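You operate a simulated robot arm through the tools that you are given. There is no shell and no other tool.

You run a simulated robot arm. Do the job below in one go: nothing can be reset, and whatever is moved stays where it is left.

TASK
Pack up the table: stow the gauge, latch its case, shut the laptop down.
Fine: lid shut before the silver latch; the screen goes dark before the laptop is closed; keep hands from under both lids. Set down upright: orange gauge.

It is judged by the outcome, as a careful person would: the job done as asked, and still so three seconds after it is handed in. It fails if anything else is knocked over, pushed out of place, dropped, spilled or broken. Lids that push on must go on centred and level and be pressed home; caps that screw on are set level and turned clockwise until they are tight.

THE ROBOT
A 6-joint arm with a two-finger gripper on a trunk, on a base that drives. Base frame: it is fixed to the floor where the robot stands at the start and does not move with it; the origin is under the middle of the robot, x ahead of it, y to its left, z up. Lengths are in mm, angles in degrees, forces in N, time in s.
Its first joint turns from -166.0 to 166.0 degrees. Places, roughly: laptop screen [2200, 600, 900]; orange gauge [2000, 0, 750]; red work lamp [1750, 750, 750]; round laptop key [2000, 400, 800]; silver case [2000, 200, 800]; silver case lid [2100, 300, 900]; silver latch [1900, 200, 800]; volt knob [1800, 500, 800]; yellow latch [1700, 800, 800]. Payload 2.54 kg.
Tool frame: the origin (TCP) lies between the finger pads and is the grasp point; the fingertips stand 30 mm ahead of it; z points along the fingers, y is the line along which they close. The gripper opens to 116 mm. The gripper's body begins 95 mm behind the TCP.
Orientation is that of the tool frame in the base frame, as [roll, pitch, yaw] about the fixed x, y, z axes, in that order (R = Rz(yaw) Ry(pitch) Rx(roll)). With the fingers straight down and closing along the base's y, the tool's x points along the base's -x, its y along +y and its z along -z.

THE INTERFACE
- The arm moves only by the tool drive_tool. Its argument "increments" is a list of rows, each a list of 7 numbers: the shift along the base's x, y, z in units of 100 mm (1.0 is 100 mm), then the turn, a rotation vector about the base's x, y, z in units of 120 degrees (1.0 is 120 degrees), then the gripper command, from -1 (shut) to 1 (fully open), values between in proportion. In form: [[tx, ty, tz, ax, ay, az, hand], ...]. A call has 1 to 20 rows; each row is the pose to reach, as a shift and turn from the pose commanded when the call began. A call with a number of a shift or a turn outside -1 to 1 is refused whole. Each row takes 0.2 s and may step no farther than 50 mm and 8.6 degrees from the row before; otherwise, or with a gripper value out of range, the whole call is refused. Where a pose cannot be reached the arm comes as near as it can. A force on the tool above 40 N (or 10 N above the force at the start of the call, whichever is more), or a blocked arm, ends the call early, and 0.2 s more pass. Each finger travels about 72 mm/s and halts on what it meets, pressing with about 36 N; the grip force reading is that of the motor and also rises with nothing between the fingers. The clock runs only during rows and for 0.2 s after the last one: add rows that repeat a pose to give the fingers time. The reply holds the time, the measured pose of the TCP, the force on the tool along the base axes, the opening and the grip force, in the units named above and with some noise, with the torque about the TCP (base axes, N m) and any sound that the robot's microphone picked up, and new pictures: "views" is both (left out), scene, wrist or none.
- Cameras (640 x 400 px; columns grow to the right, rows downward): "scene" is now at [-40.7, 153.3, 1415.4]; the picture's right is [-0.09, -1.00, -0.00], its down [-0.52, 0.05, -0.85] and it looks along [0.85, -0.08, -0.53] (base axes); focal length 257 px, centre (320, 200). "wrist" rides on the gripper at [69, -15, -122] in the tool frame; the picture's right is [0.21, 0.98, 0.00], its down [-0.83, 0.18, -0.53] and it looks along [-0.52, 0.11, 0.85] (tool axes); focal length 251 px, centre (320, 200). There is no depth. A picture from a camera that has moved, and an enlarged one, comes with that camera's place and axes in the base frame and with its lens. The place of the scene camera against the robot may be out by one fixed shift of up to 18 mm in any direction.
- roll_base(legs): drives the robot by 1 to 6 legs, each [ahead, left, turn to the left] in mm, mm and degrees, along the robot's own axes; the way and the turn of a leg run together, so that a leg with both is an arc; at most 1500 mm and 180 degrees a leg. The arm and the cameras ride along, it lands a little off, and it stops where it bumps. It gives what a move gives, and a new picture of the scene camera.
- aim_head(pan, tilt): turns the head with the scene camera to pan (to the left, within 120 degrees either way) and tilt (down, from -29 to 69), counted from straight ahead of the robot. It gives what a move gives, and a new picture of the scene camera.
- zoom(camera, box): a new picture of the part [left, top, right, bottom] of that camera's present view, enlarged. The clock stands still meanwhile.
- close_job(): hands the job in; it is judged then, once.

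Nothing tells you exact positions but the pictures and the camera data. Unless the task says otherwise, let go and move clear before handing in.

The tools are called after ">>>" as name(argument=value, ...) on one line, values as JSON. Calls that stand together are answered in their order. drive_tool: Moves the arm, as the interface text tells. Its arguments: {"type":"object","properties":{"increments":{"type":"array","items":{"type":"array","items":{"type":"number"}}},"views":{"type":"string","enum":["both","scene","wrist","none"]}},"required":["increments"]} The other tools are called the same way: roll_base (legs) drives the base; aim_head (pan, tilt) turns the head that bears the scene camera; zoom (camera, box) takes an enlarged picture of a part of a camera's view; close_job () hands the job in.

At the start:

```text
time: 0.0
position: [676.2, -27.3, 1064.3]
tcp_rot: [-180.0, 0.0, 180.0]
ft_force: [-0.5, 0.4, -0.2]
wrist_torque: [-0.01, -0.02, -0.04]
width: 115.9
grasp_force: 0.0
robot x, y, heading: [-1.1, -0.9, -0.1]
head pan, tilt: [-5.2, 31.7]
```

scene: 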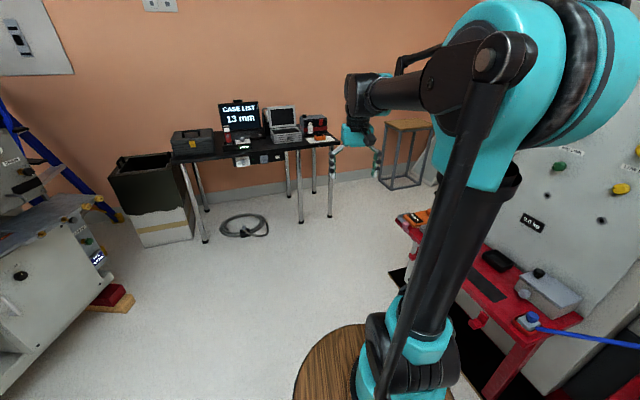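
wrist: 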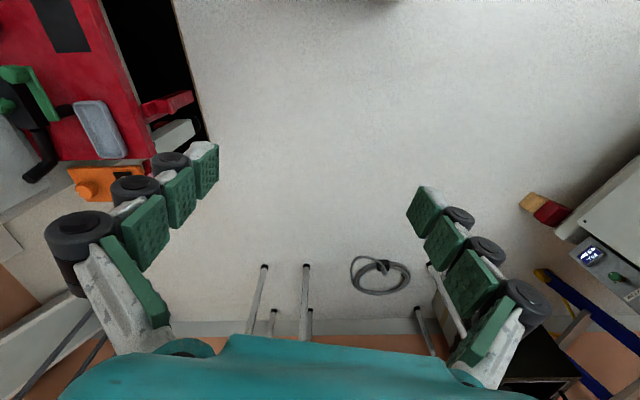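

I see a black table by the far wall with a laptop-like screen reading "CASE LIST 13 mm", an open silver case, and other items. I'll zoom in first to work out what is what.

>>> zoom(camera="scene", box=[160, 80, 360, 205])

>>> zoom(camera="scene", box=[210, 90, 340, 171])

```text
3.20 times, centred on (260, 142) of scene
camera zoom: at [-40.7, 153.3, 1415.4], right [-0.09, -1.0, 0.0], down [-0.52, 0.05, -0.85], along [0.85, -0.08, -0.53], focal length 821 px, centre (512, 384)
```

zoom: 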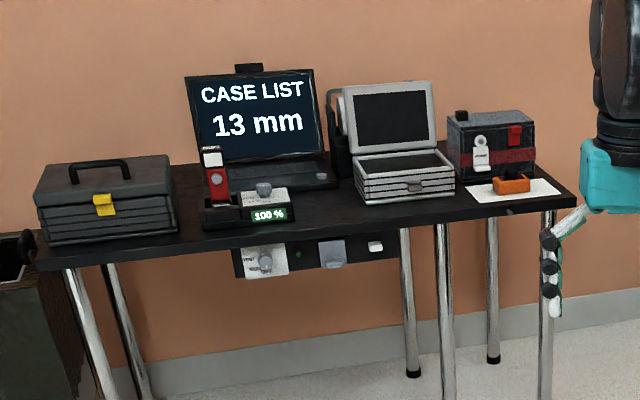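

```text
4.92 times, centred on (275, 130) of scene
camera zoom: at [-40.7, 153.3, 1415.4], right [-0.09, -1.0, 0.0], down [-0.52, 0.05, -0.85], along [0.85, -0.08, -0.53], focal length 1263 px, centre (542, 542)
```

zoom: 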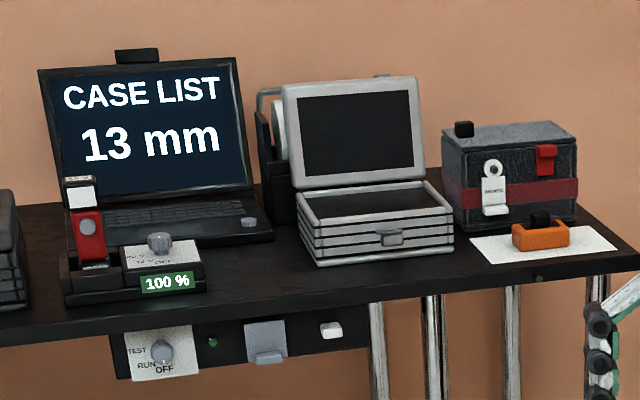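

The table stands about 1.75–1.95 m away, angled about 13° to the left. I'll drive closer, turning to face it, with the arm still well above the table height.

>>> roll_base(legs=[[500, 100, 0], [500, 50, 13]])

```text
time: 5.6
position: [1663.2, 325.2, 1064.0]
tcp_rot: [180.0, 0.1, -167.1]
ft_force: [0.0, 0.0, 0.7]
wrist_torque: [0.01, 0.0, 0.03]
width: 115.9
grasp_force: 0.0
robot x, y, heading: [999.6, 202.0, 12.8]
head pan, tilt: [-5.2, 31.7]
camera scene: at [926.7, 345.0, 1415.3], right [0.13, -0.99, 0.0], down [-0.52, -0.07, -0.85], along [0.84, 0.11, -0.53], focal length 257 px, centre (320, 200)
```

scene: 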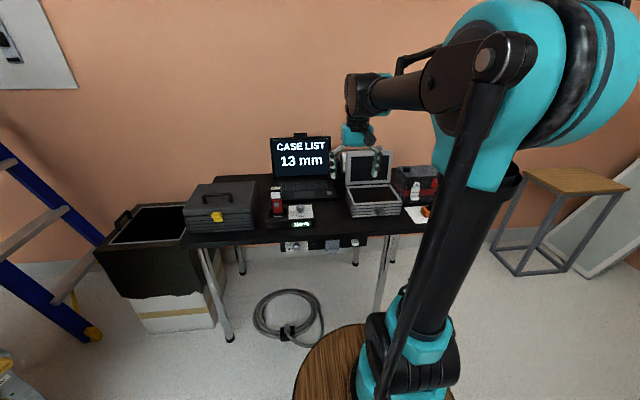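

Now I'm about 1 m closer. I'll zoom in on the laptop, the case and the gauge.

>>> zoom(camera="scene", box=[250, 125, 350, 188])

>>> zoom(camera="scene", box=[330, 140, 440, 230])

>>> zoom(camera="scene", box=[180, 180, 360, 260])

>>> drive_tool(increments=[[0, 0, 0, 0, 0, 0, 1]], views="wrist")

```text
6.35 times, centred on (300, 156) of scene
camera zoom: at [926.7, 345.0, 1415.3], right [0.13, -0.99, 0.0], down [-0.52, -0.07, -0.85], along [0.84, 0.11, -0.53], focal length 1629 px, centre (447, 476)
```

zoom: 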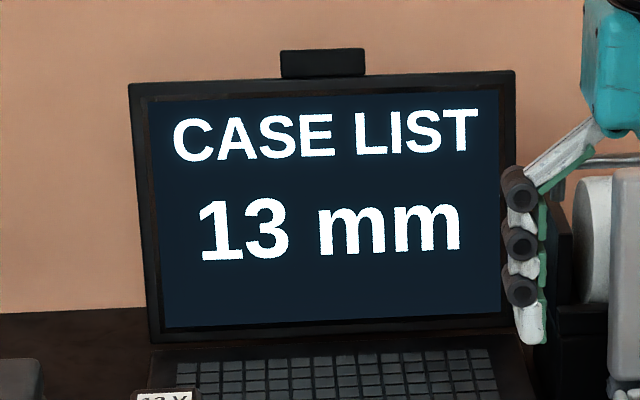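

```text
4.44 times, centred on (385, 185) of scene
camera zoom: at [926.7, 345.0, 1415.3], right [0.13, -0.99, 0.0], down [-0.52, -0.07, -0.85], along [0.84, 0.11, -0.53], focal length 1141 px, centre (31, 267)
```

zoom: 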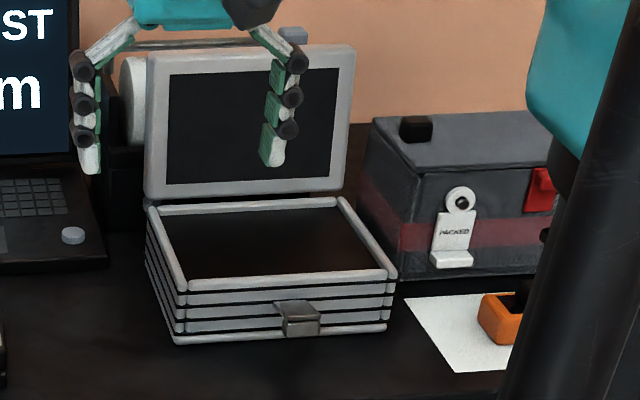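

```text
3.56 times, centred on (270, 220) of scene
camera zoom: at [926.7, 345.0, 1415.3], right [0.13, -0.99, 0.0], down [-0.52, -0.07, -0.85], along [0.84, 0.11, -0.53], focal length 912 px, centre (498, 129)
```

zoom: 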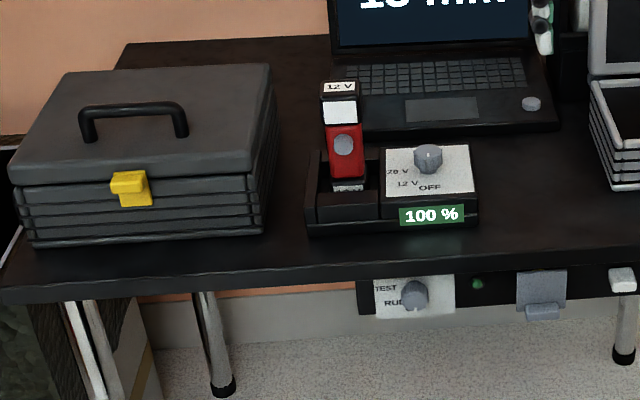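

```text
time: 6.0
position: [1662.5, 325.3, 1064.9]
tcp_rot: [-179.9, 0.1, -167.1]
ft_force: [0.9, -0.5, 0.0]
wrist_torque: [-0.02, 0.0, 0.03]
width: 115.7
grasp_force: 0.0
robot x, y, heading: [999.3, 200.7, 13.1]
head pan, tilt: [-5.2, 31.7]
camera wrist: at [1599.5, 294.4, 1186.5], right [-0.43, 0.9, 0.0], down [0.76, 0.36, 0.53], along [0.48, 0.23, -0.84], focal length 251 px, centre (320, 200)
```

wrist: 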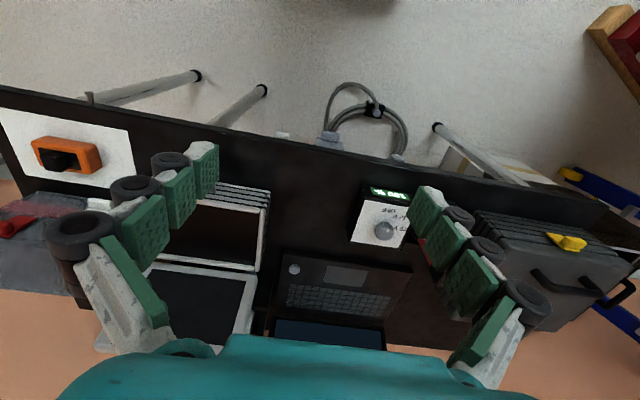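

The gauge lies on white paper at about (1985, -70), table top around z≈710. I'll raise the arm and drive closer and to the right to bring the gauge and case within reach.

>>> drive_tool(increments=[[0, 0, 0.5, 0, 0, 0, 1], [0, 0, 1, 0, 0, 0, 1], [0, 0, 1, 0, 0, 0, 1]], views="none")

>>> roll_base(legs=[[240, -158, 0]])

>>> drive_tool(increments=[[-0.3, -0.3, 0, 0, 0, 0, 1], [-0.5, -0.7, 0, 0, 0, 0, 1], [-0.5, -1, 0, 0, 0, 0, 1], [-0.5, -1, 0, 0, 0, 0, 1]], views="both")

```text
time: 6.8
position: [1662.9, 325.5, 1167.0]
tcp_rot: [180.0, 0.1, -167.1]
ft_force: [0.5, 0.0, -0.3]
wrist_torque: [0.01, 0.01, 0.0]
width: 115.8
grasp_force: 0.1
robot x, y, heading: [997.0, 203.6, 12.7]
head pan, tilt: [-5.2, 31.7]
```

```text
time: 8.8
position: [1931.2, 228.0, 1166.9]
tcp_rot: [180.0, 0.1, -166.8]
ft_force: [0.4, -0.9, -0.5]
wrist_torque: [0.03, 0.0, -0.03]
width: 115.9
grasp_force: 0.1
robot x, y, heading: [1267.3, 99.5, 13.2]
head pan, tilt: [-5.2, 31.7]
camera scene: at [1194.3, 243.7, 1415.3], right [0.14, -0.99, 0.0], down [-0.52, -0.07, -0.85], along [0.84, 0.12, -0.53], focal length 257 px, centre (320, 200)
```

scene: 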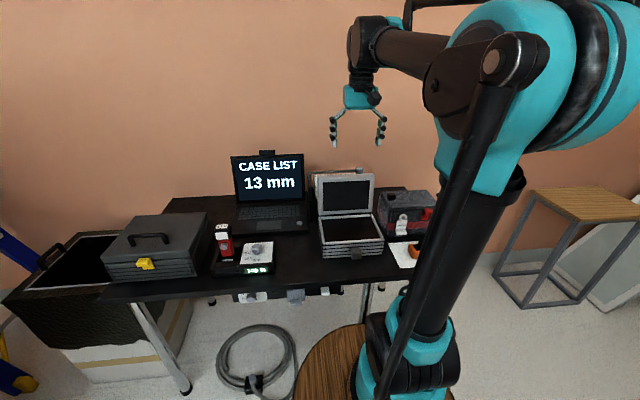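

```text
time: 9.8
position: [1881.5, 128.4, 1166.1]
tcp_rot: [-179.9, 0.1, -166.8]
ft_force: [0.1, 1.0, 0.4]
wrist_torque: [0.03, -0.01, 0.0]
width: 115.7
grasp_force: 0.0
robot x, y, heading: [1267.0, 100.8, 13.1]
head pan, tilt: [-5.2, 31.7]
camera scene: at [1194.3, 243.7, 1415.3], right [0.14, -0.99, 0.0], down [-0.52, -0.07, -0.85], along [0.84, 0.12, -0.53], focal length 257 px, centre (320, 200)
camera wrist: at [1816.3, 96.1, 1288.2], right [-0.43, 0.9, 0.0], down [0.76, 0.37, 0.53], along [0.48, 0.23, -0.85], focal length 251 px, centre (320, 200)
```

scene: 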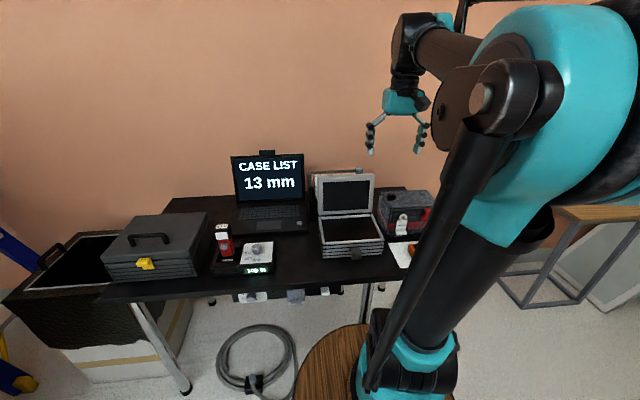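
wrist: 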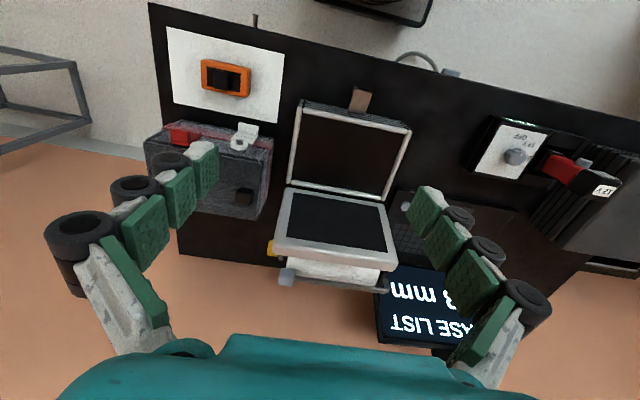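

The wrist view now shows the gauge, the case and its latch. I'll enlarge these.

>>> zoom(camera="wrist", box=[150, 20, 300, 140])

>>> zoom(camera="wrist", box=[250, 80, 430, 300])

>>> zoom(camera="scene", box=[310, 160, 450, 280])

>>> zoom(camera="scene", box=[200, 140, 340, 310])

```text
3.33 times, centred on (225, 80) of wrist
camera zoom: at [1816.3, 96.1, 1288.2], right [-0.43, 0.9, 0.0], down [0.76, 0.37, 0.53], along [0.48, 0.23, -0.85], focal length 838 px, centre (637, 600)
```

zoom: 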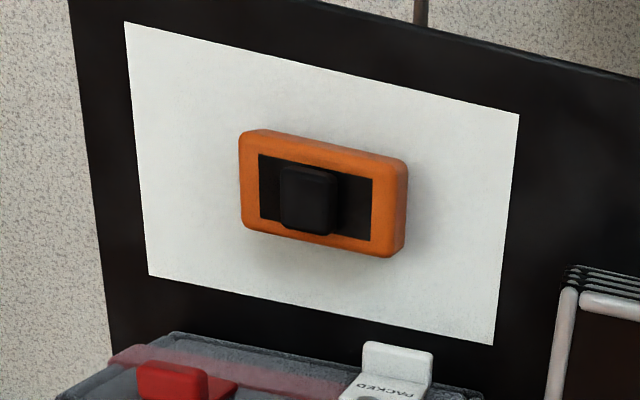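

```text
1.82 times, centred on (340, 190) of wrist
camera zoom: at [1816.3, 96.1, 1288.2], right [-0.43, 0.9, 0.0], down [0.76, 0.37, 0.53], along [0.48, 0.23, -0.85], focal length 457 px, centre (284, 218)
```

zoom: 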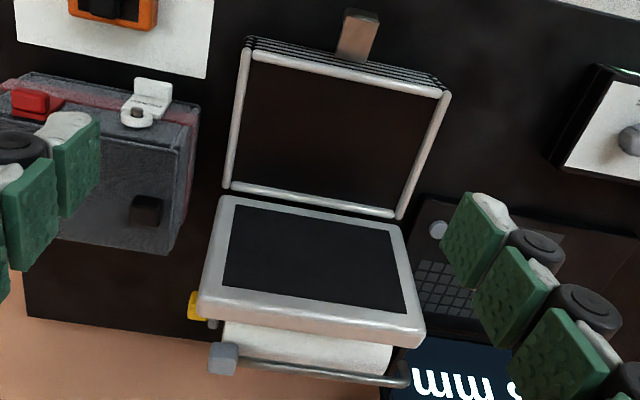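

```text
3.33 times, centred on (380, 220) of scene
camera zoom: at [1194.3, 243.7, 1415.3], right [0.14, -0.99, 0.0], down [-0.52, -0.07, -0.85], along [0.84, 0.12, -0.53], focal length 855 px, centre (120, 133)
```

zoom: 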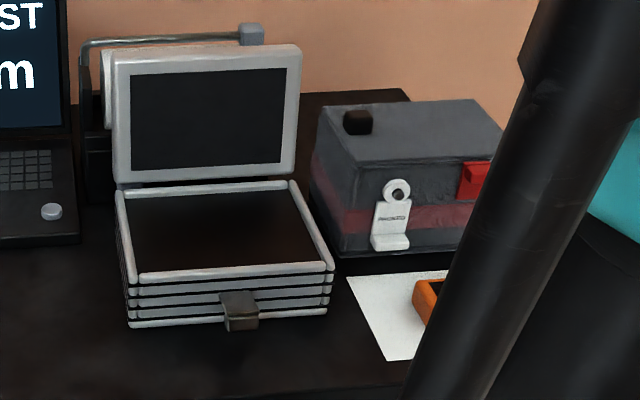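

```text
2.35 times, centred on (270, 225) of scene
camera zoom: at [1194.3, 243.7, 1415.3], right [0.14, -0.99, 0.0], down [-0.52, -0.07, -0.85], along [0.84, 0.12, -0.53], focal length 604 px, centre (438, 141)
```

zoom: 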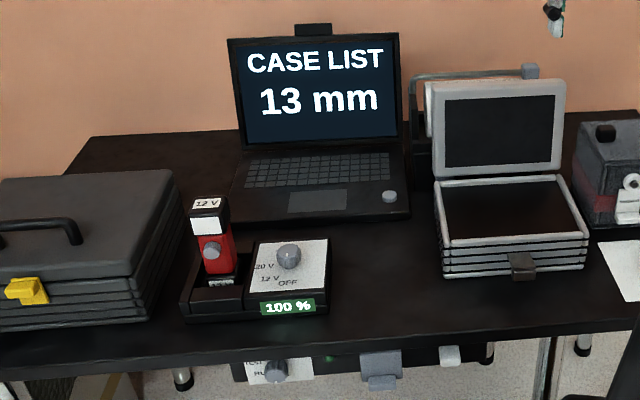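

The gauge sits near (1955, -45) with its long side along the table edge. I'll bring the hand above it in steps for closer measurement.

>>> drive_tool(increments=[[0.1, -0.4, 0, 0, 0, 0, 1], [0.2, -0.8, 0, 0, 0, 0, 1], [0.2, -1, -0.4, 0, 0, 0, 1], [0.2, -1, -0.8, 0, 0, 0, 1], [0.2, -1, -0.8, 0, 0, 0, 1]], views="wrist")

>>> zoom(camera="wrist", box=[200, 60, 440, 210])

```text
time: 10.9
position: [1899.5, 26.5, 1085.1]
tcp_rot: [180.0, 0.1, -166.8]
ft_force: [-0.2, -0.6, 0.3]
wrist_torque: [0.03, 0.03, 0.03]
width: 115.9
grasp_force: 0.0
robot x, y, heading: [1267.2, 101.0, 13.0]
head pan, tilt: [-5.2, 31.7]
camera wrist: at [1835.9, -5.0, 1206.8], right [-0.43, 0.9, 0.0], down [0.76, 0.37, 0.53], along [0.48, 0.23, -0.85], focal length 251 px, centre (320, 200)
```

wrist: 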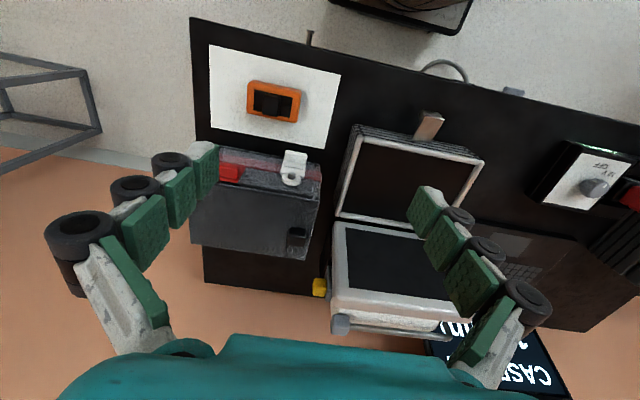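

```text
2.67 times, centred on (320, 135) of wrist
camera zoom: at [1835.9, -5.0, 1206.8], right [-0.43, 0.9, 0.0], down [0.76, 0.37, 0.53], along [0.48, 0.23, -0.85], focal length 670 px, centre (320, 373)
```

zoom: 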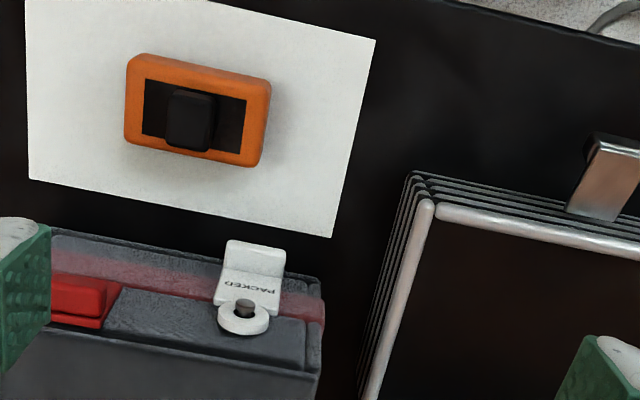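

Triangulating from two wrist views, the table top is z≈750. The gauge is about 82×50×33 mm, centred near (1941, -38), with its knob up. I'll move over it and check from nearer.

>>> drive_tool(increments=[[0.2, -0.35, -0.2, 0, 0, 0, 1], [0.41, -0.64, -0.5, 0, 0, 0, 1], [0.41, -0.64, -1, 0, 0, 0, 1], [0.41, -0.64, -1, 0, 0, 0, 1]], views="none")

>>> drive_tool(increments=[[0, 0, -0.4, 0, 0, 0, 1], [0, 0, -0.7, 0, 0, 0, 1], [0, 0, -0.7, 0, 0, 0, 1]], views="both")

```text
time: 11.9
position: [1941.2, -36.3, 982.9]
tcp_rot: [180.0, 0.1, -166.8]
ft_force: [0.4, -0.6, 0.3]
wrist_torque: [0.0, 0.03, 0.03]
width: 116.2
grasp_force: 0.0
robot x, y, heading: [1268.2, 101.2, 13.2]
head pan, tilt: [-5.2, 31.7]
```

```text
time: 12.8
position: [1939.8, -36.0, 913.4]
tcp_rot: [-180.0, 0.1, -166.8]
ft_force: [0.0, 0.6, -0.4]
wrist_torque: [0.02, -0.01, -0.02]
width: 116.1
grasp_force: 0.0
robot x, y, heading: [1267.9, 103.8, 13.2]
head pan, tilt: [-5.2, 31.7]
camera scene: at [1194.3, 243.6, 1415.3], right [0.14, -0.99, 0.0], down [-0.52, -0.07, -0.85], along [0.84, 0.12, -0.53], focal length 257 px, centre (320, 200)
camera wrist: at [1876.5, -67.5, 1035.7], right [-0.43, 0.9, 0.0], down [0.76, 0.37, 0.53], along [0.48, 0.23, -0.85], focal length 251 px, centre (320, 200)
```

scene: 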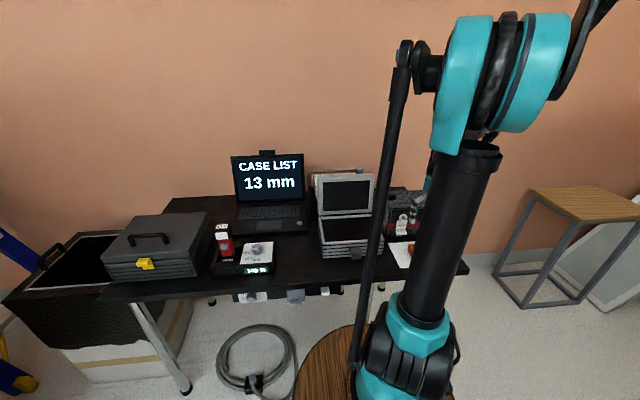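
wrist: 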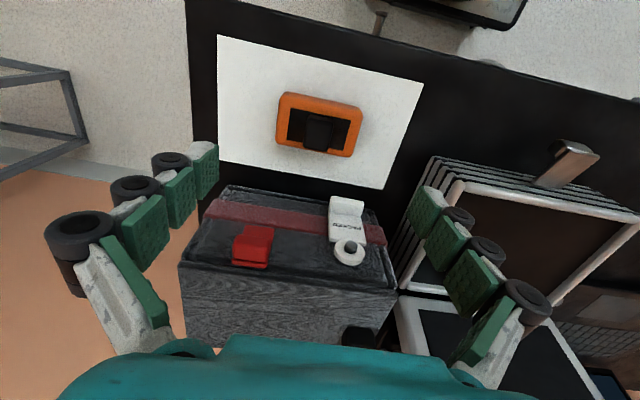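

Confirmed: the gauge is centred at about (1940, -40). I'll descend with the hand open, turning slightly to align, and stop just above the fingertip-contact height.

>>> drive_tool(increments=[[0, -0.04, -0.4, 0, 0, 0.017, 1], [0, -0.04, -0.8, 0, 0, 0.017, 1], [0, -0.04, -0.8, 0, 0, 0.017, 1]], views="wrist")

```text
time: 13.6
position: [1940.5, -39.0, 836.6]
tcp_rot: [-180.0, 0.2, -164.8]
ft_force: [0.2, 0.8, 0.4]
wrist_torque: [0.0, 0.01, -0.02]
width: 116.1
grasp_force: 0.1
robot x, y, heading: [1265.9, 99.3, 13.3]
head pan, tilt: [-5.2, 31.7]
camera wrist: at [1877.0, -73.5, 958.6], right [-0.46, 0.89, 0.0], down [0.75, 0.39, 0.53], along [0.47, 0.25, -0.85], focal length 251 px, centre (320, 200)
```

wrist: 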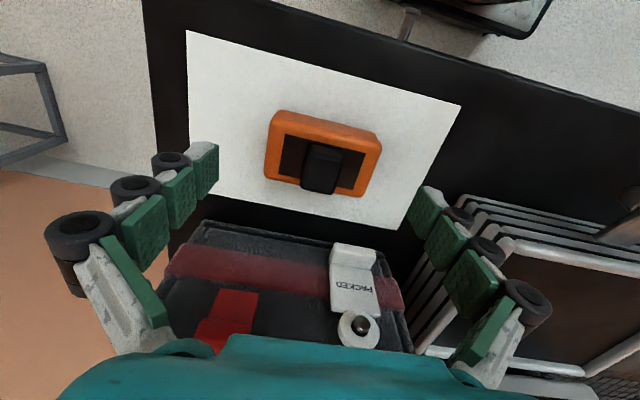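

The gauge is centred under the hand. I'll descend the last 51 mm and close.

>>> drive_tool(increments=[[0, 0, -0.3, 0, 0, 0, 1], [0, 0, -0.51, 0, 0, 0, 1], [0, 0, -0.51, 0, 0, 0, 1]], views="wrist")

```text
time: 14.3
position: [1940.4, -37.9, 785.2]
tcp_rot: [-180.0, 0.2, -164.8]
ft_force: [0.2, -0.2, -0.7]
wrist_torque: [0.01, 0.0, 0.02]
width: 116.0
grasp_force: 0.0
robot x, y, heading: [1269.7, 98.2, 13.2]
head pan, tilt: [-5.2, 31.7]
camera wrist: at [1877.8, -72.5, 907.4], right [-0.46, 0.89, 0.0], down [0.75, 0.39, 0.53], along [0.47, 0.25, -0.85], focal length 251 px, centre (320, 200)
```

wrist: 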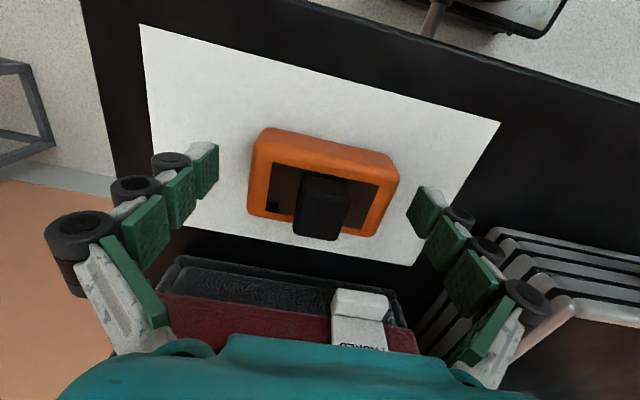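

The fingers stand on both sides of the gauge's ends. Closing now.

>>> drive_tool(increments=[[0, 0, 0, 0, 0, 0, 0.2], [0, 0, 0, 0, 0, 0, -0.2], [0, 0, 0, 0, 0, 0, -0.6], [0, 0, 0, 0, 0, 0, -1], [0, 0, 0, 0, 0, 0, -1]], views="wrist")

```text
time: 15.6
position: [1941.5, -38.1, 784.7]
tcp_rot: [-179.9, 0.1, -164.7]
ft_force: [0.1, -0.4, 8.9]
wrist_torque: [0.04, -0.04, -0.11]
width: 84.4
grasp_force: 35.8
robot x, y, heading: [1263.0, 101.0, 13.2]
head pan, tilt: [-5.2, 31.7]
camera wrist: at [1877.7, -72.5, 907.8], right [-0.46, 0.89, 0.0], down [0.75, 0.39, 0.53], along [0.47, 0.25, -0.84], focal length 251 px, centre (320, 200)
```

wrist: 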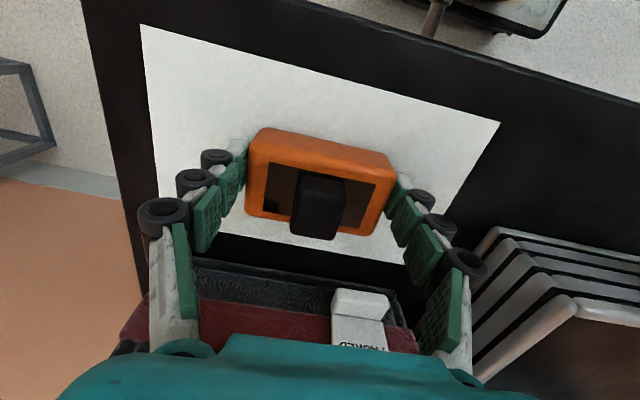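

The hand grips the gauge at 84 mm width. I'll lift it straight up.

>>> drive_tool(increments=[[0, 0, 0.1, 0, 0, 0, -1], [0, 0, 0.3, 0, 0, 0, -1], [0, 0, 0.6, 0, 0, 0, -1], [0, 0, 1, 0, 0, 0, -1], [0, 0, 1, 0, 0, 0, -1]], views="wrist")

```text
time: 16.8
position: [1941.2, -40.5, 884.7]
tcp_rot: [180.0, 0.2, -164.7]
ft_force: [0.8, 0.8, -2.5]
wrist_torque: [-0.02, 0.02, 0.0]
width: 84.3
grasp_force: 36.1
robot x, y, heading: [1266.2, 99.9, 13.1]
head pan, tilt: [-5.2, 31.7]
camera wrist: at [1878.1, -73.4, 1006.8], right [-0.46, 0.89, 0.0], down [0.75, 0.39, 0.53], along [0.47, 0.25, -0.85], focal length 251 px, centre (320, 200)
```

wrist: 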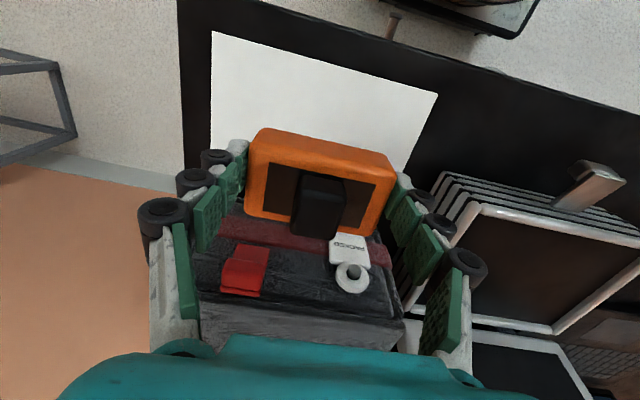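

The gauge is lifted and secure. The case rim is at about z=807, centred near (1975, 230). I'll rise further and carry it across toward the case.

>>> drive_tool(increments=[[0, 0, 0.4, 0, 0, 0, -1], [0, 0, 0.8, 0, 0, 0, -1], [0, 0.3, 0.8, 0, 0, 0, -1], [0, 0.65, 0.8, 0, 0, 0, -1], [0, 1, 0.8, 0, 0, 0, -1], [0, 1, 0.8, 0, 0, 0, -1]], views="wrist")

>>> drive_tool(increments=[[0, 0.3, 0, 0, 0, 0, -1], [-0.05, 0.65, 0, 0, 0, 0, -1], [-0.1, 1, 0, 0, 0, 0, -1], [-0.1, 1, 0, 0, 0, 0, -1]], views="both")

```text
time: 18.1
position: [1941.1, 59.8, 963.4]
tcp_rot: [-179.9, 0.0, -164.9]
ft_force: [0.1, -0.9, -3.0]
wrist_torque: [-0.04, 0.04, 0.03]
width: 84.2
grasp_force: 36.0
robot x, y, heading: [1265.1, 96.9, 13.2]
head pan, tilt: [-5.2, 31.7]
camera wrist: at [1878.4, 26.5, 1085.7], right [-0.46, 0.89, 0.0], down [0.75, 0.39, 0.53], along [0.47, 0.25, -0.85], focal length 251 px, centre (320, 200)
```

wrist: 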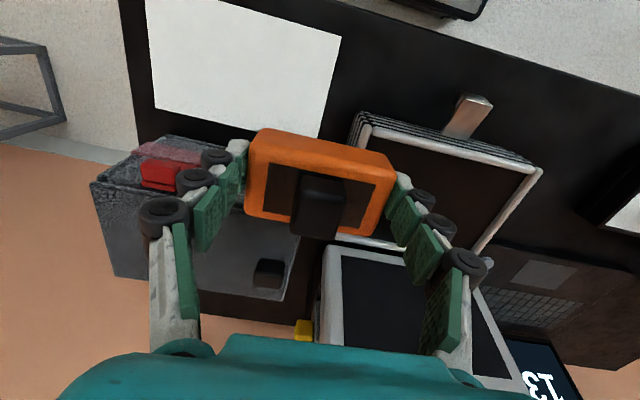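

```text
time: 19.1
position: [1933.5, 161.0, 964.5]
tcp_rot: [-179.9, 0.1, -164.7]
ft_force: [-0.3, 0.6, -1.1]
wrist_torque: [0.03, 0.02, -0.01]
width: 84.2
grasp_force: 35.9
robot x, y, heading: [1265.4, 100.1, 13.4]
head pan, tilt: [-5.2, 31.7]
camera scene: at [1194.3, 243.6, 1415.3], right [0.14, -0.99, 0.0], down [-0.52, -0.07, -0.85], along [0.84, 0.12, -0.53], focal length 257 px, centre (320, 200)
camera wrist: at [1869.5, 126.1, 1087.3], right [-0.46, 0.89, 0.0], down [0.75, 0.39, 0.53], along [0.47, 0.25, -0.85], focal length 251 px, centre (320, 200)
```

scene: 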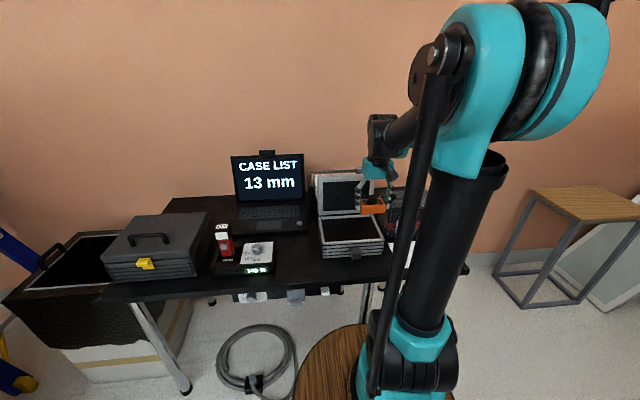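
wrist: 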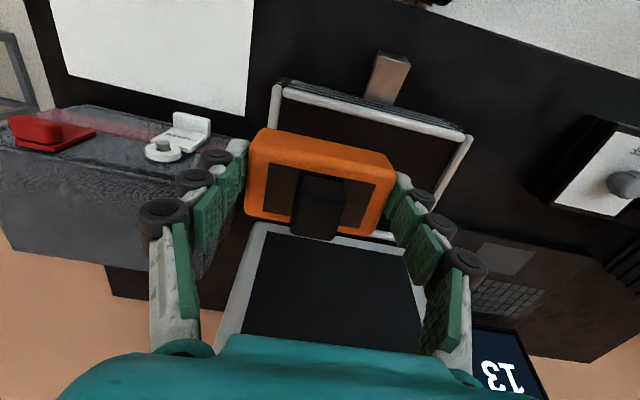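

The case corners are confirmed and its centre is about (1975, 230). I'll move above the centre, then look before lowering.

>>> drive_tool(increments=[[0.2, 0.35, 0, 0, 0, 0, -1], [0.36, 0.68, 0, 0, 0, 0, -1], [0.36, 0.68, -0.3, 0, 0, 0, -1], [0.36, 0.68, -0.3, 0, 0, 0, -1]], views="both")

>>> zoom(camera="scene", box=[300, 140, 440, 270])

```text
time: 20.1
position: [1967.1, 226.6, 934.5]
tcp_rot: [180.0, 0.0, -164.8]
ft_force: [-0.3, -1.0, -2.8]
wrist_torque: [0.02, 0.02, 0.02]
width: 84.1
grasp_force: 35.9
robot x, y, heading: [1266.0, 99.9, 13.5]
head pan, tilt: [-5.2, 31.7]
camera scene: at [1194.3, 243.7, 1415.3], right [0.14, -0.99, 0.0], down [-0.52, -0.07, -0.85], along [0.84, 0.12, -0.53], focal length 257 px, centre (320, 200)
camera wrist: at [1904.1, 193.4, 1055.8], right [-0.46, 0.89, 0.0], down [0.75, 0.39, 0.53], along [0.47, 0.25, -0.85], focal length 251 px, centre (320, 200)
```

scene: 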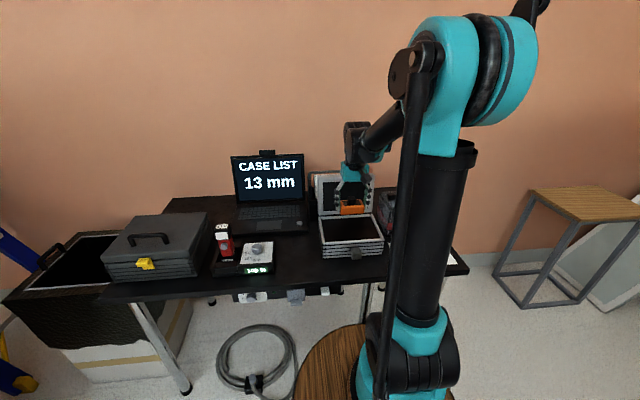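
wrist: 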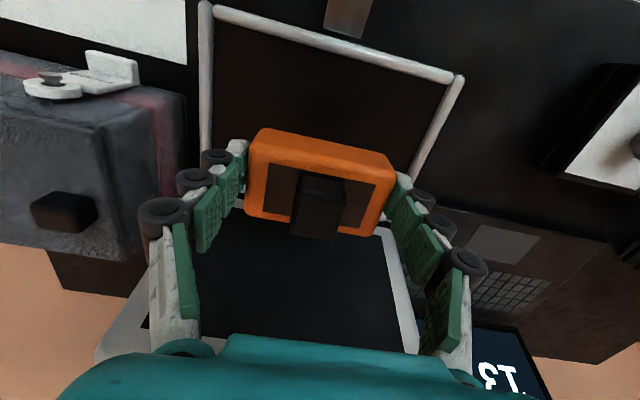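

```text
3.08 times, centred on (370, 205) of scene
camera zoom: at [1194.3, 243.7, 1415.3], right [0.14, -0.99, 0.0], down [-0.52, -0.07, -0.85], along [0.84, 0.12, -0.53], focal length 790 px, centre (166, 185)
```

zoom: 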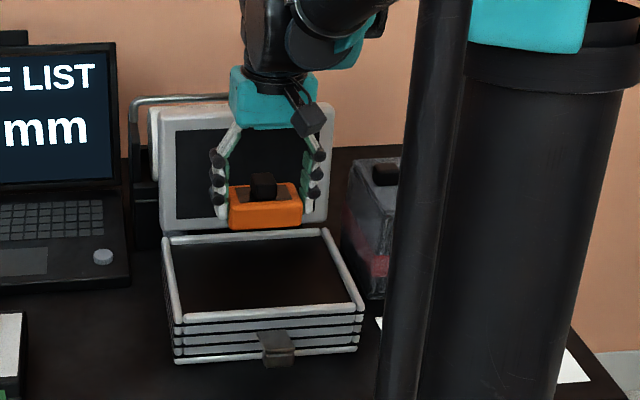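

The gauge is over the open case with good clearance to the walls and lid. Lowering it now.

>>> drive_tool(increments=[[0, 0, -0.3, 0, 0, 0, -1], [0, 0, -0.6, 0, 0, 0, -1], [0, 0, -1, 0, 0, 0, -1], [0, 0, -1, 0, 0, 0, -1]], views="wrist")

```text
time: 21.1
position: [1968.3, 228.4, 835.3]
tcp_rot: [-180.0, 0.1, -164.8]
ft_force: [0.5, -0.6, -2.3]
wrist_torque: [0.0, 0.02, -0.02]
width: 84.2
grasp_force: 35.8
robot x, y, heading: [1268.3, 99.7, 13.5]
head pan, tilt: [-5.2, 31.7]
camera wrist: at [1904.9, 194.9, 956.4], right [-0.46, 0.89, 0.0], down [0.75, 0.39, 0.53], along [0.47, 0.25, -0.85], focal length 251 px, centre (320, 200)
```

wrist: 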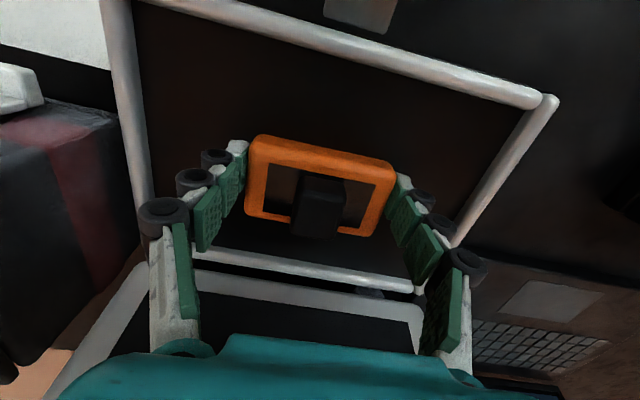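

The gauge is well inside the walls. I'll lower it in small steps until it touches the floor of the case.

>>> drive_tool(increments=[[0, 0, -0.2, 0, 0, 0, -1], [0, 0, -0.33, 0, 0, 0, -1], [0, 0, -0.36, 0, 0, 0, -1], [0, 0, -0.39, 0, 0, 0, -1]], views="none")

>>> drive_tool(increments=[[0, 0, -0.02, 0, 0, 0, -1], [0, 0, -0.03, 0, 0, 0, -1], [0, 0, -0.03, 0, 0, 0, -1]], views="wrist")

```text
time: 22.1
position: [1966.8, 229.1, 796.9]
tcp_rot: [-180.0, 0.1, -164.8]
ft_force: [1.5, -0.3, 27.2]
wrist_torque: [0.01, -0.02, -0.26]
width: 84.6
grasp_force: 36.3
robot x, y, heading: [1267.6, 102.0, 13.3]
head pan, tilt: [-5.2, 31.7]
```

```text
time: 22.9
position: [1966.1, 229.0, 793.6]
tcp_rot: [-179.9, 0.1, -164.7]
ft_force: [4.0, 1.3, 27.0]
wrist_torque: [0.03, -0.15, 0.05]
width: 84.4
grasp_force: 35.7
robot x, y, heading: [1264.8, 101.7, 13.1]
head pan, tilt: [-5.2, 31.7]
camera wrist: at [1903.7, 194.3, 915.5], right [-0.46, 0.89, 0.0], down [0.75, 0.39, 0.54], along [0.47, 0.25, -0.84], focal length 251 px, centre (320, 200)
```

wrist: 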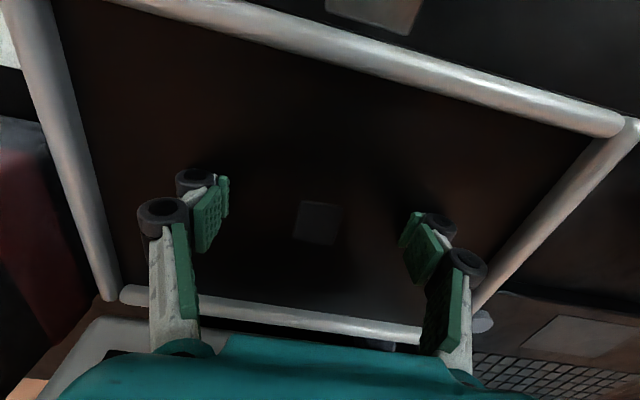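

Contact is felt, about 27 N upward, with the gauge bottom near z≈760. The interior looks very dark, so I'll enlarge to make sure of what I see.

>>> zoom(camera="wrist", box=[180, 120, 460, 300])

>>> zoom(camera="scene", box=[300, 150, 420, 270])

```text
2.22 times, centred on (320, 210) of wrist
camera zoom: at [1903.7, 194.3, 915.5], right [-0.46, 0.89, 0.0], down [0.75, 0.39, 0.54], along [0.47, 0.25, -0.84], focal length 559 px, centre (320, 178)
```

zoom: 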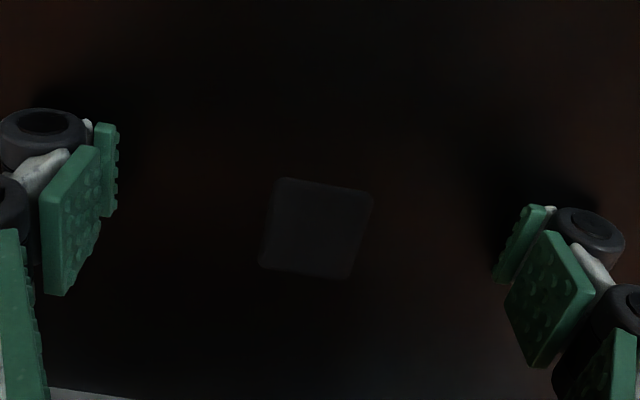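

```text
3.33 times, centred on (360, 210) of scene
camera zoom: at [1193.6, 243.6, 1415.3], right [0.14, -0.99, 0.0], down [-0.52, -0.07, -0.85], along [0.84, 0.12, -0.52], focal length 855 px, centre (187, 167)
```

zoom: 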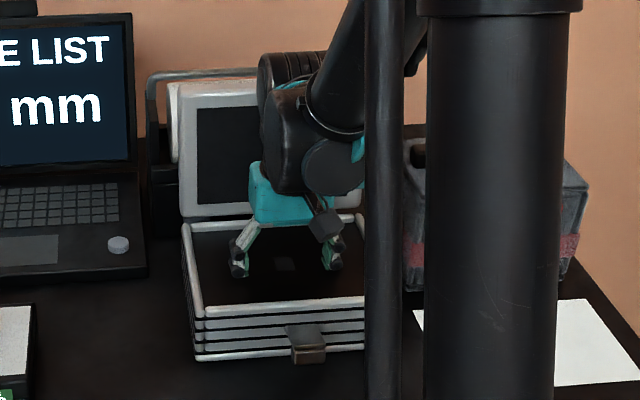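

A dark visual layer hides the lower part of the cavity, and the gauge rests on the floor beneath it. I'll relieve the pressure by 3 mm and open the fingers to let go.

>>> drive_tool(increments=[[0, 0, 0.03, 0, 0, 0, -1], [0, 0, 0.03, 0, 0, 0, -1]], views="none")

```text
time: 23.6
position: [1967.4, 227.7, 796.1]
tcp_rot: [179.9, 0.0, -164.8]
ft_force: [0.3, -0.1, -2.6]
wrist_torque: [-0.02, 0.01, -0.04]
width: 84.3
grasp_force: 36.0
robot x, y, heading: [1266.1, 100.6, 13.2]
head pan, tilt: [-5.2, 31.7]
```

The gauge now hangs freely just above the floor. I'll lower it 2 mm and release.

>>> drive_tool(increments=[[0, 0, -0.01, 0, 0, 0, -1], [0, 0, -0.015, 0, 0, 0, -1], [0, 0, -0.015, 0, 0, 0, 0.5], [0, 0, -0.015, 0, 0, 0, 0.9], [0, 0, -0.015, 0, 0, 0, 0.9], [0, 0, -0.015, 0, 0, 0, 0.9]], views="wrist")

```text
time: 24.9
position: [1967.9, 228.1, 793.6]
tcp_rot: [180.0, 0.1, -164.8]
ft_force: [-0.5, 0.3, 0.1]
wrist_torque: [0.01, 0.0, 0.0]
width: 110.5
grasp_force: 0.1
robot x, y, heading: [1267.4, 98.7, 13.4]
head pan, tilt: [-5.2, 31.7]
camera wrist: at [1904.7, 193.7, 915.7], right [-0.46, 0.89, 0.0], down [0.75, 0.39, 0.53], along [0.47, 0.25, -0.85], focal length 251 px, centre (320, 200)
```

wrist: 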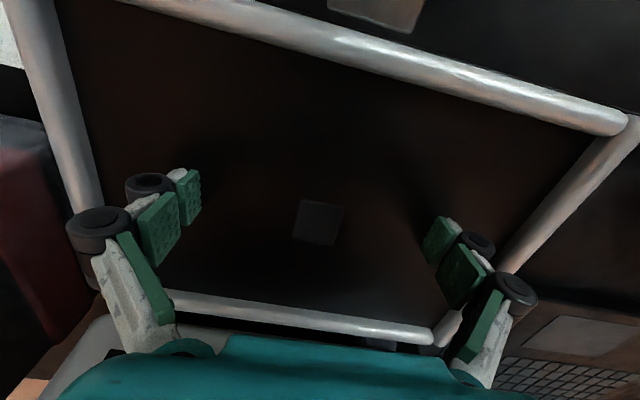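

Released: the knob stays in place at the centre. I'll rise straight up and look at the case and lid.

>>> drive_tool(increments=[[0, 0, 0.2, 0, 0, 0, 0.9], [0, 0, 0.6, 0, 0, 0, 0.9], [0, 0, 1, 0, 0, 0, 0.9], [0, 0, 1, 0, 0, 0, 0.9]], views="wrist")

>>> drive_tool(increments=[[-0.2, 0, 0.4, 0, 0, 0, 0.9], [-0.6, 0, 0.8, 0, 0, 0, 0.9], [-1, 0, 1, 0, 0, 0, 0.9], [-1, 0, 1, 0, 0, 0, 0.9]], views="both")

```text
time: 25.9
position: [1968.1, 227.9, 895.4]
tcp_rot: [180.0, 0.1, -164.7]
ft_force: [-0.7, -0.3, -0.4]
wrist_torque: [0.0, -0.02, -0.02]
width: 110.0
grasp_force: 0.0
robot x, y, heading: [1264.7, 101.3, 13.0]
head pan, tilt: [-5.2, 31.7]
camera wrist: at [1904.9, 193.3, 1016.9], right [-0.46, 0.89, 0.0], down [0.75, 0.39, 0.53], along [0.47, 0.25, -0.84], focal length 251 px, centre (320, 200)
```

wrist: 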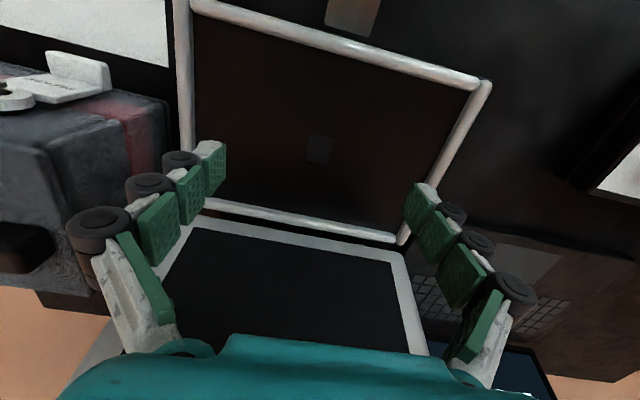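

```text
refused: row 2 steps farther than a row can; nothing moved
```

The gauge's knob shows at the centre, so it is stowed. Next I'll rise and look at the lid and what stands behind it.

>>> drive_tool(increments=[[0, 0, 0.4, 0, 0, 0, 0.9], [0, 0, 0.8, 0, 0, 0, 0.5], [0, 0, 1, 0, 0, 0, 0], [0, 0, 1, 0, 0, 0, -0.5], [0, 0, 1, 0, 0, 0, -1], [0, 0, 1, 0, 0, 0, -1]], views="none")

>>> drive_tool(increments=[[0, 0, 0.4, 0, 0, 0, -1], [0, 0, 0.8, 0, 0, 0, -1], [0, 0, 1, 0, 0, 0, -1], [0, 0, 1, 0, 0, 0, -1]], views="both")

>>> zoom(camera="wrist", box=[180, 100, 460, 360])

>>> zoom(camera="scene", box=[300, 150, 400, 230])

```text
time: 27.4
position: [1969.2, 227.6, 995.4]
tcp_rot: [180.0, 0.1, -164.8]
ft_force: [-0.1, 0.4, 0.1]
wrist_torque: [0.0, 0.03, 0.0]
width: 0.0
grasp_force: 28.3
robot x, y, heading: [1266.6, 101.6, 13.2]
head pan, tilt: [-5.2, 31.7]
```

```text
time: 28.4
position: [1966.5, 225.6, 1094.8]
tcp_rot: [-180.0, 0.0, -164.8]
ft_force: [-0.4, 0.0, -0.7]
wrist_torque: [-0.01, 0.03, 0.02]
width: 0.0
grasp_force: 29.2
robot x, y, heading: [1267.8, 100.1, 12.9]
head pan, tilt: [-5.2, 31.7]
camera scene: at [1194.3, 243.7, 1415.3], right [0.14, -0.99, 0.0], down [-0.52, -0.07, -0.85], along [0.84, 0.12, -0.53], focal length 257 px, centre (320, 200)
camera wrist: at [1903.8, 192.6, 1216.8], right [-0.46, 0.89, 0.0], down [0.75, 0.39, 0.53], along [0.47, 0.25, -0.85], focal length 251 px, centre (320, 200)
```

scene: 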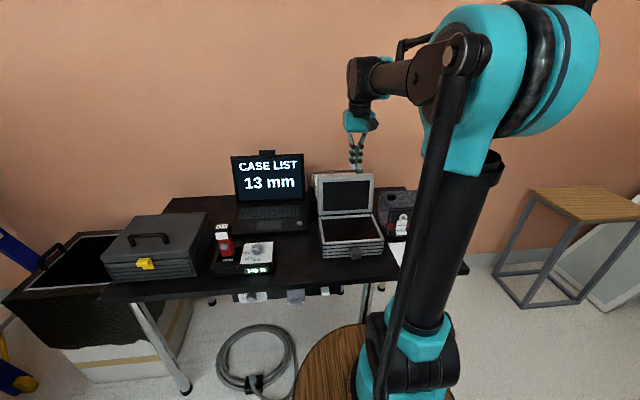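
wrist: 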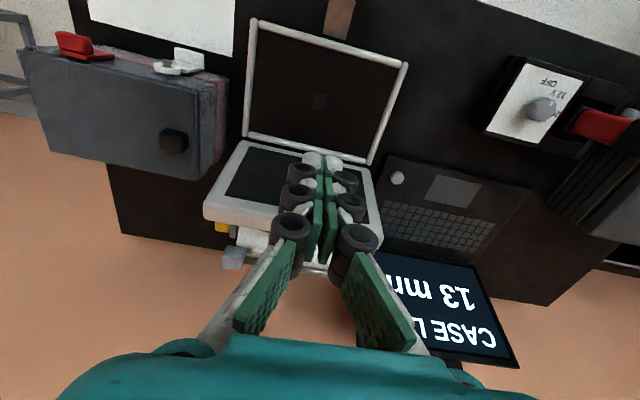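

```text
1.54 times, centred on (320, 230) of wrist
camera zoom: at [1903.8, 192.6, 1216.8], right [-0.46, 0.89, 0.0], down [0.75, 0.39, 0.53], along [0.47, 0.25, -0.85], focal length 387 px, centre (320, 154)
```

zoom: 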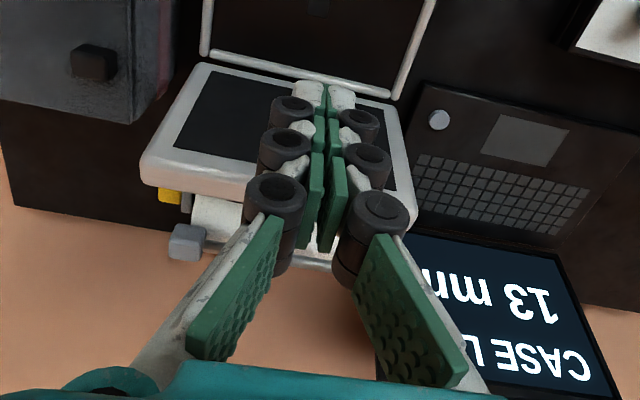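

```text
5.00 times, centred on (350, 190) of scene
camera zoom: at [1194.3, 243.7, 1415.3], right [0.14, -0.99, 0.0], down [-0.52, -0.07, -0.85], along [0.84, 0.12, -0.53], focal length 1283 px, centre (170, 250)
```

zoom: 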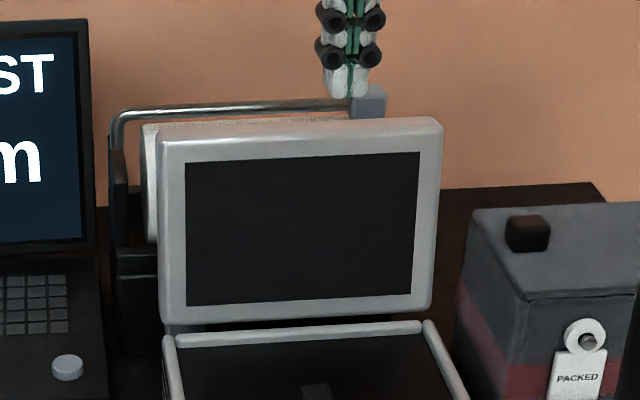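

The lid stands about 10° past vertical, its top edge near z≈975, with a free gap behind its right end. A roll holder stands farther back. I'll move the closed hand over that gap and check before descending.

>>> drive_tool(increments=[[0.4, -0.1, 0, 0, 0, 0, -1], [0.8, -0.2, 0, 0, 0, 0, -1], [1, -0.3, 0, 0, 0, 0, -1], [1, -0.3, 0, 0, 0, 0, -1]], views="none")

>>> drive_tool(increments=[[0.4, -0.05, 0, 0, 0, 0, -1], [0.74, -0.11, 0, 0, 0, 0, -1], [0.74, -0.11, 0, 0, 0, 0, -1]], views="both")

>>> zoom(camera="wrist", box=[200, 80, 440, 280])

>>> zoom(camera="scene", box=[300, 130, 400, 210])

```text
time: 29.4
position: [2066.4, 198.1, 1093.2]
tcp_rot: [-180.0, 0.1, -164.8]
ft_force: [-0.6, -0.6, 0.4]
wrist_torque: [-0.03, 0.03, -0.01]
width: 0.2
grasp_force: 28.9
robot x, y, heading: [1263.4, 103.3, 13.2]
head pan, tilt: [-5.2, 31.7]
```

```text
time: 30.1
position: [2140.3, 188.0, 1093.4]
tcp_rot: [-179.9, 0.2, -164.8]
ft_force: [0.2, 0.7, 0.8]
wrist_torque: [-0.04, -0.01, 0.02]
width: 0.0
grasp_force: 28.7
robot x, y, heading: [1266.8, 100.1, 13.2]
head pan, tilt: [-5.2, 31.7]
camera scene: at [1194.2, 243.6, 1415.3], right [0.14, -0.99, 0.0], down [-0.52, -0.07, -0.85], along [0.84, 0.12, -0.53], focal length 257 px, centre (320, 200)
camera wrist: at [2077.8, 153.3, 1215.6], right [-0.46, 0.89, 0.0], down [0.75, 0.39, 0.53], along [0.47, 0.25, -0.85], focal length 251 px, centre (320, 200)
```

scene: 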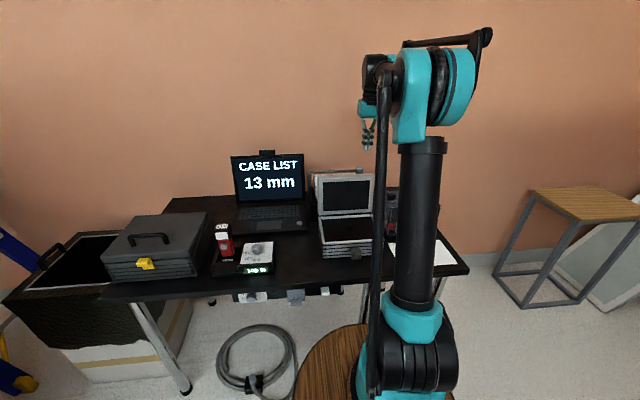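
wrist: 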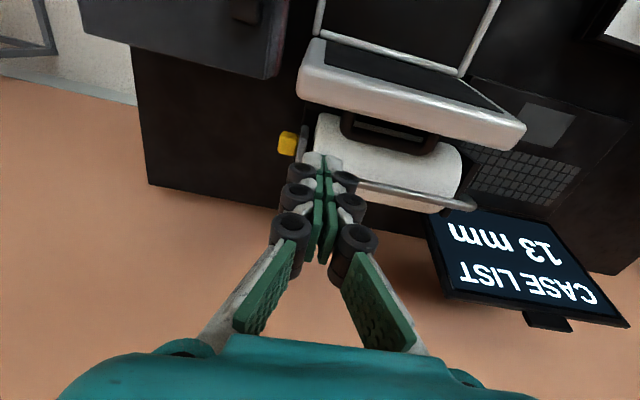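

```text
2.00 times, centred on (320, 180) of wrist
camera zoom: at [2077.8, 153.3, 1215.6], right [-0.46, 0.89, 0.0], down [0.75, 0.39, 0.53], along [0.47, 0.25, -0.85], focal length 503 px, centre (320, 240)
```

zoom: 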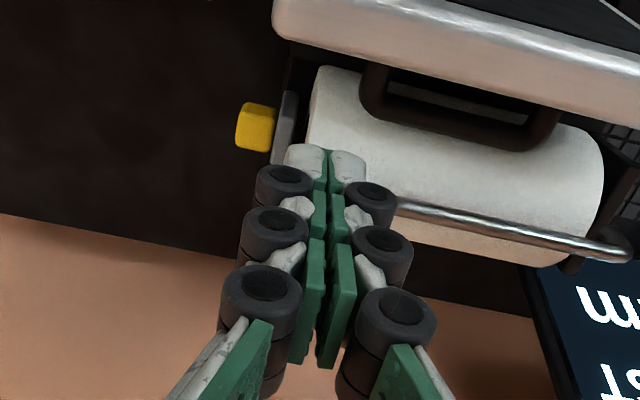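

```text
5.00 times, centred on (350, 170) of scene
camera zoom: at [1194.2, 243.6, 1415.3], right [0.14, -0.99, 0.0], down [-0.52, -0.07, -0.85], along [0.84, 0.12, -0.53], focal length 1283 px, centre (170, 350)
```

zoom: 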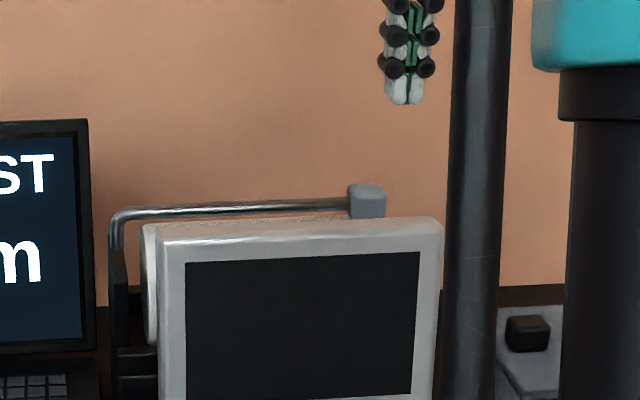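

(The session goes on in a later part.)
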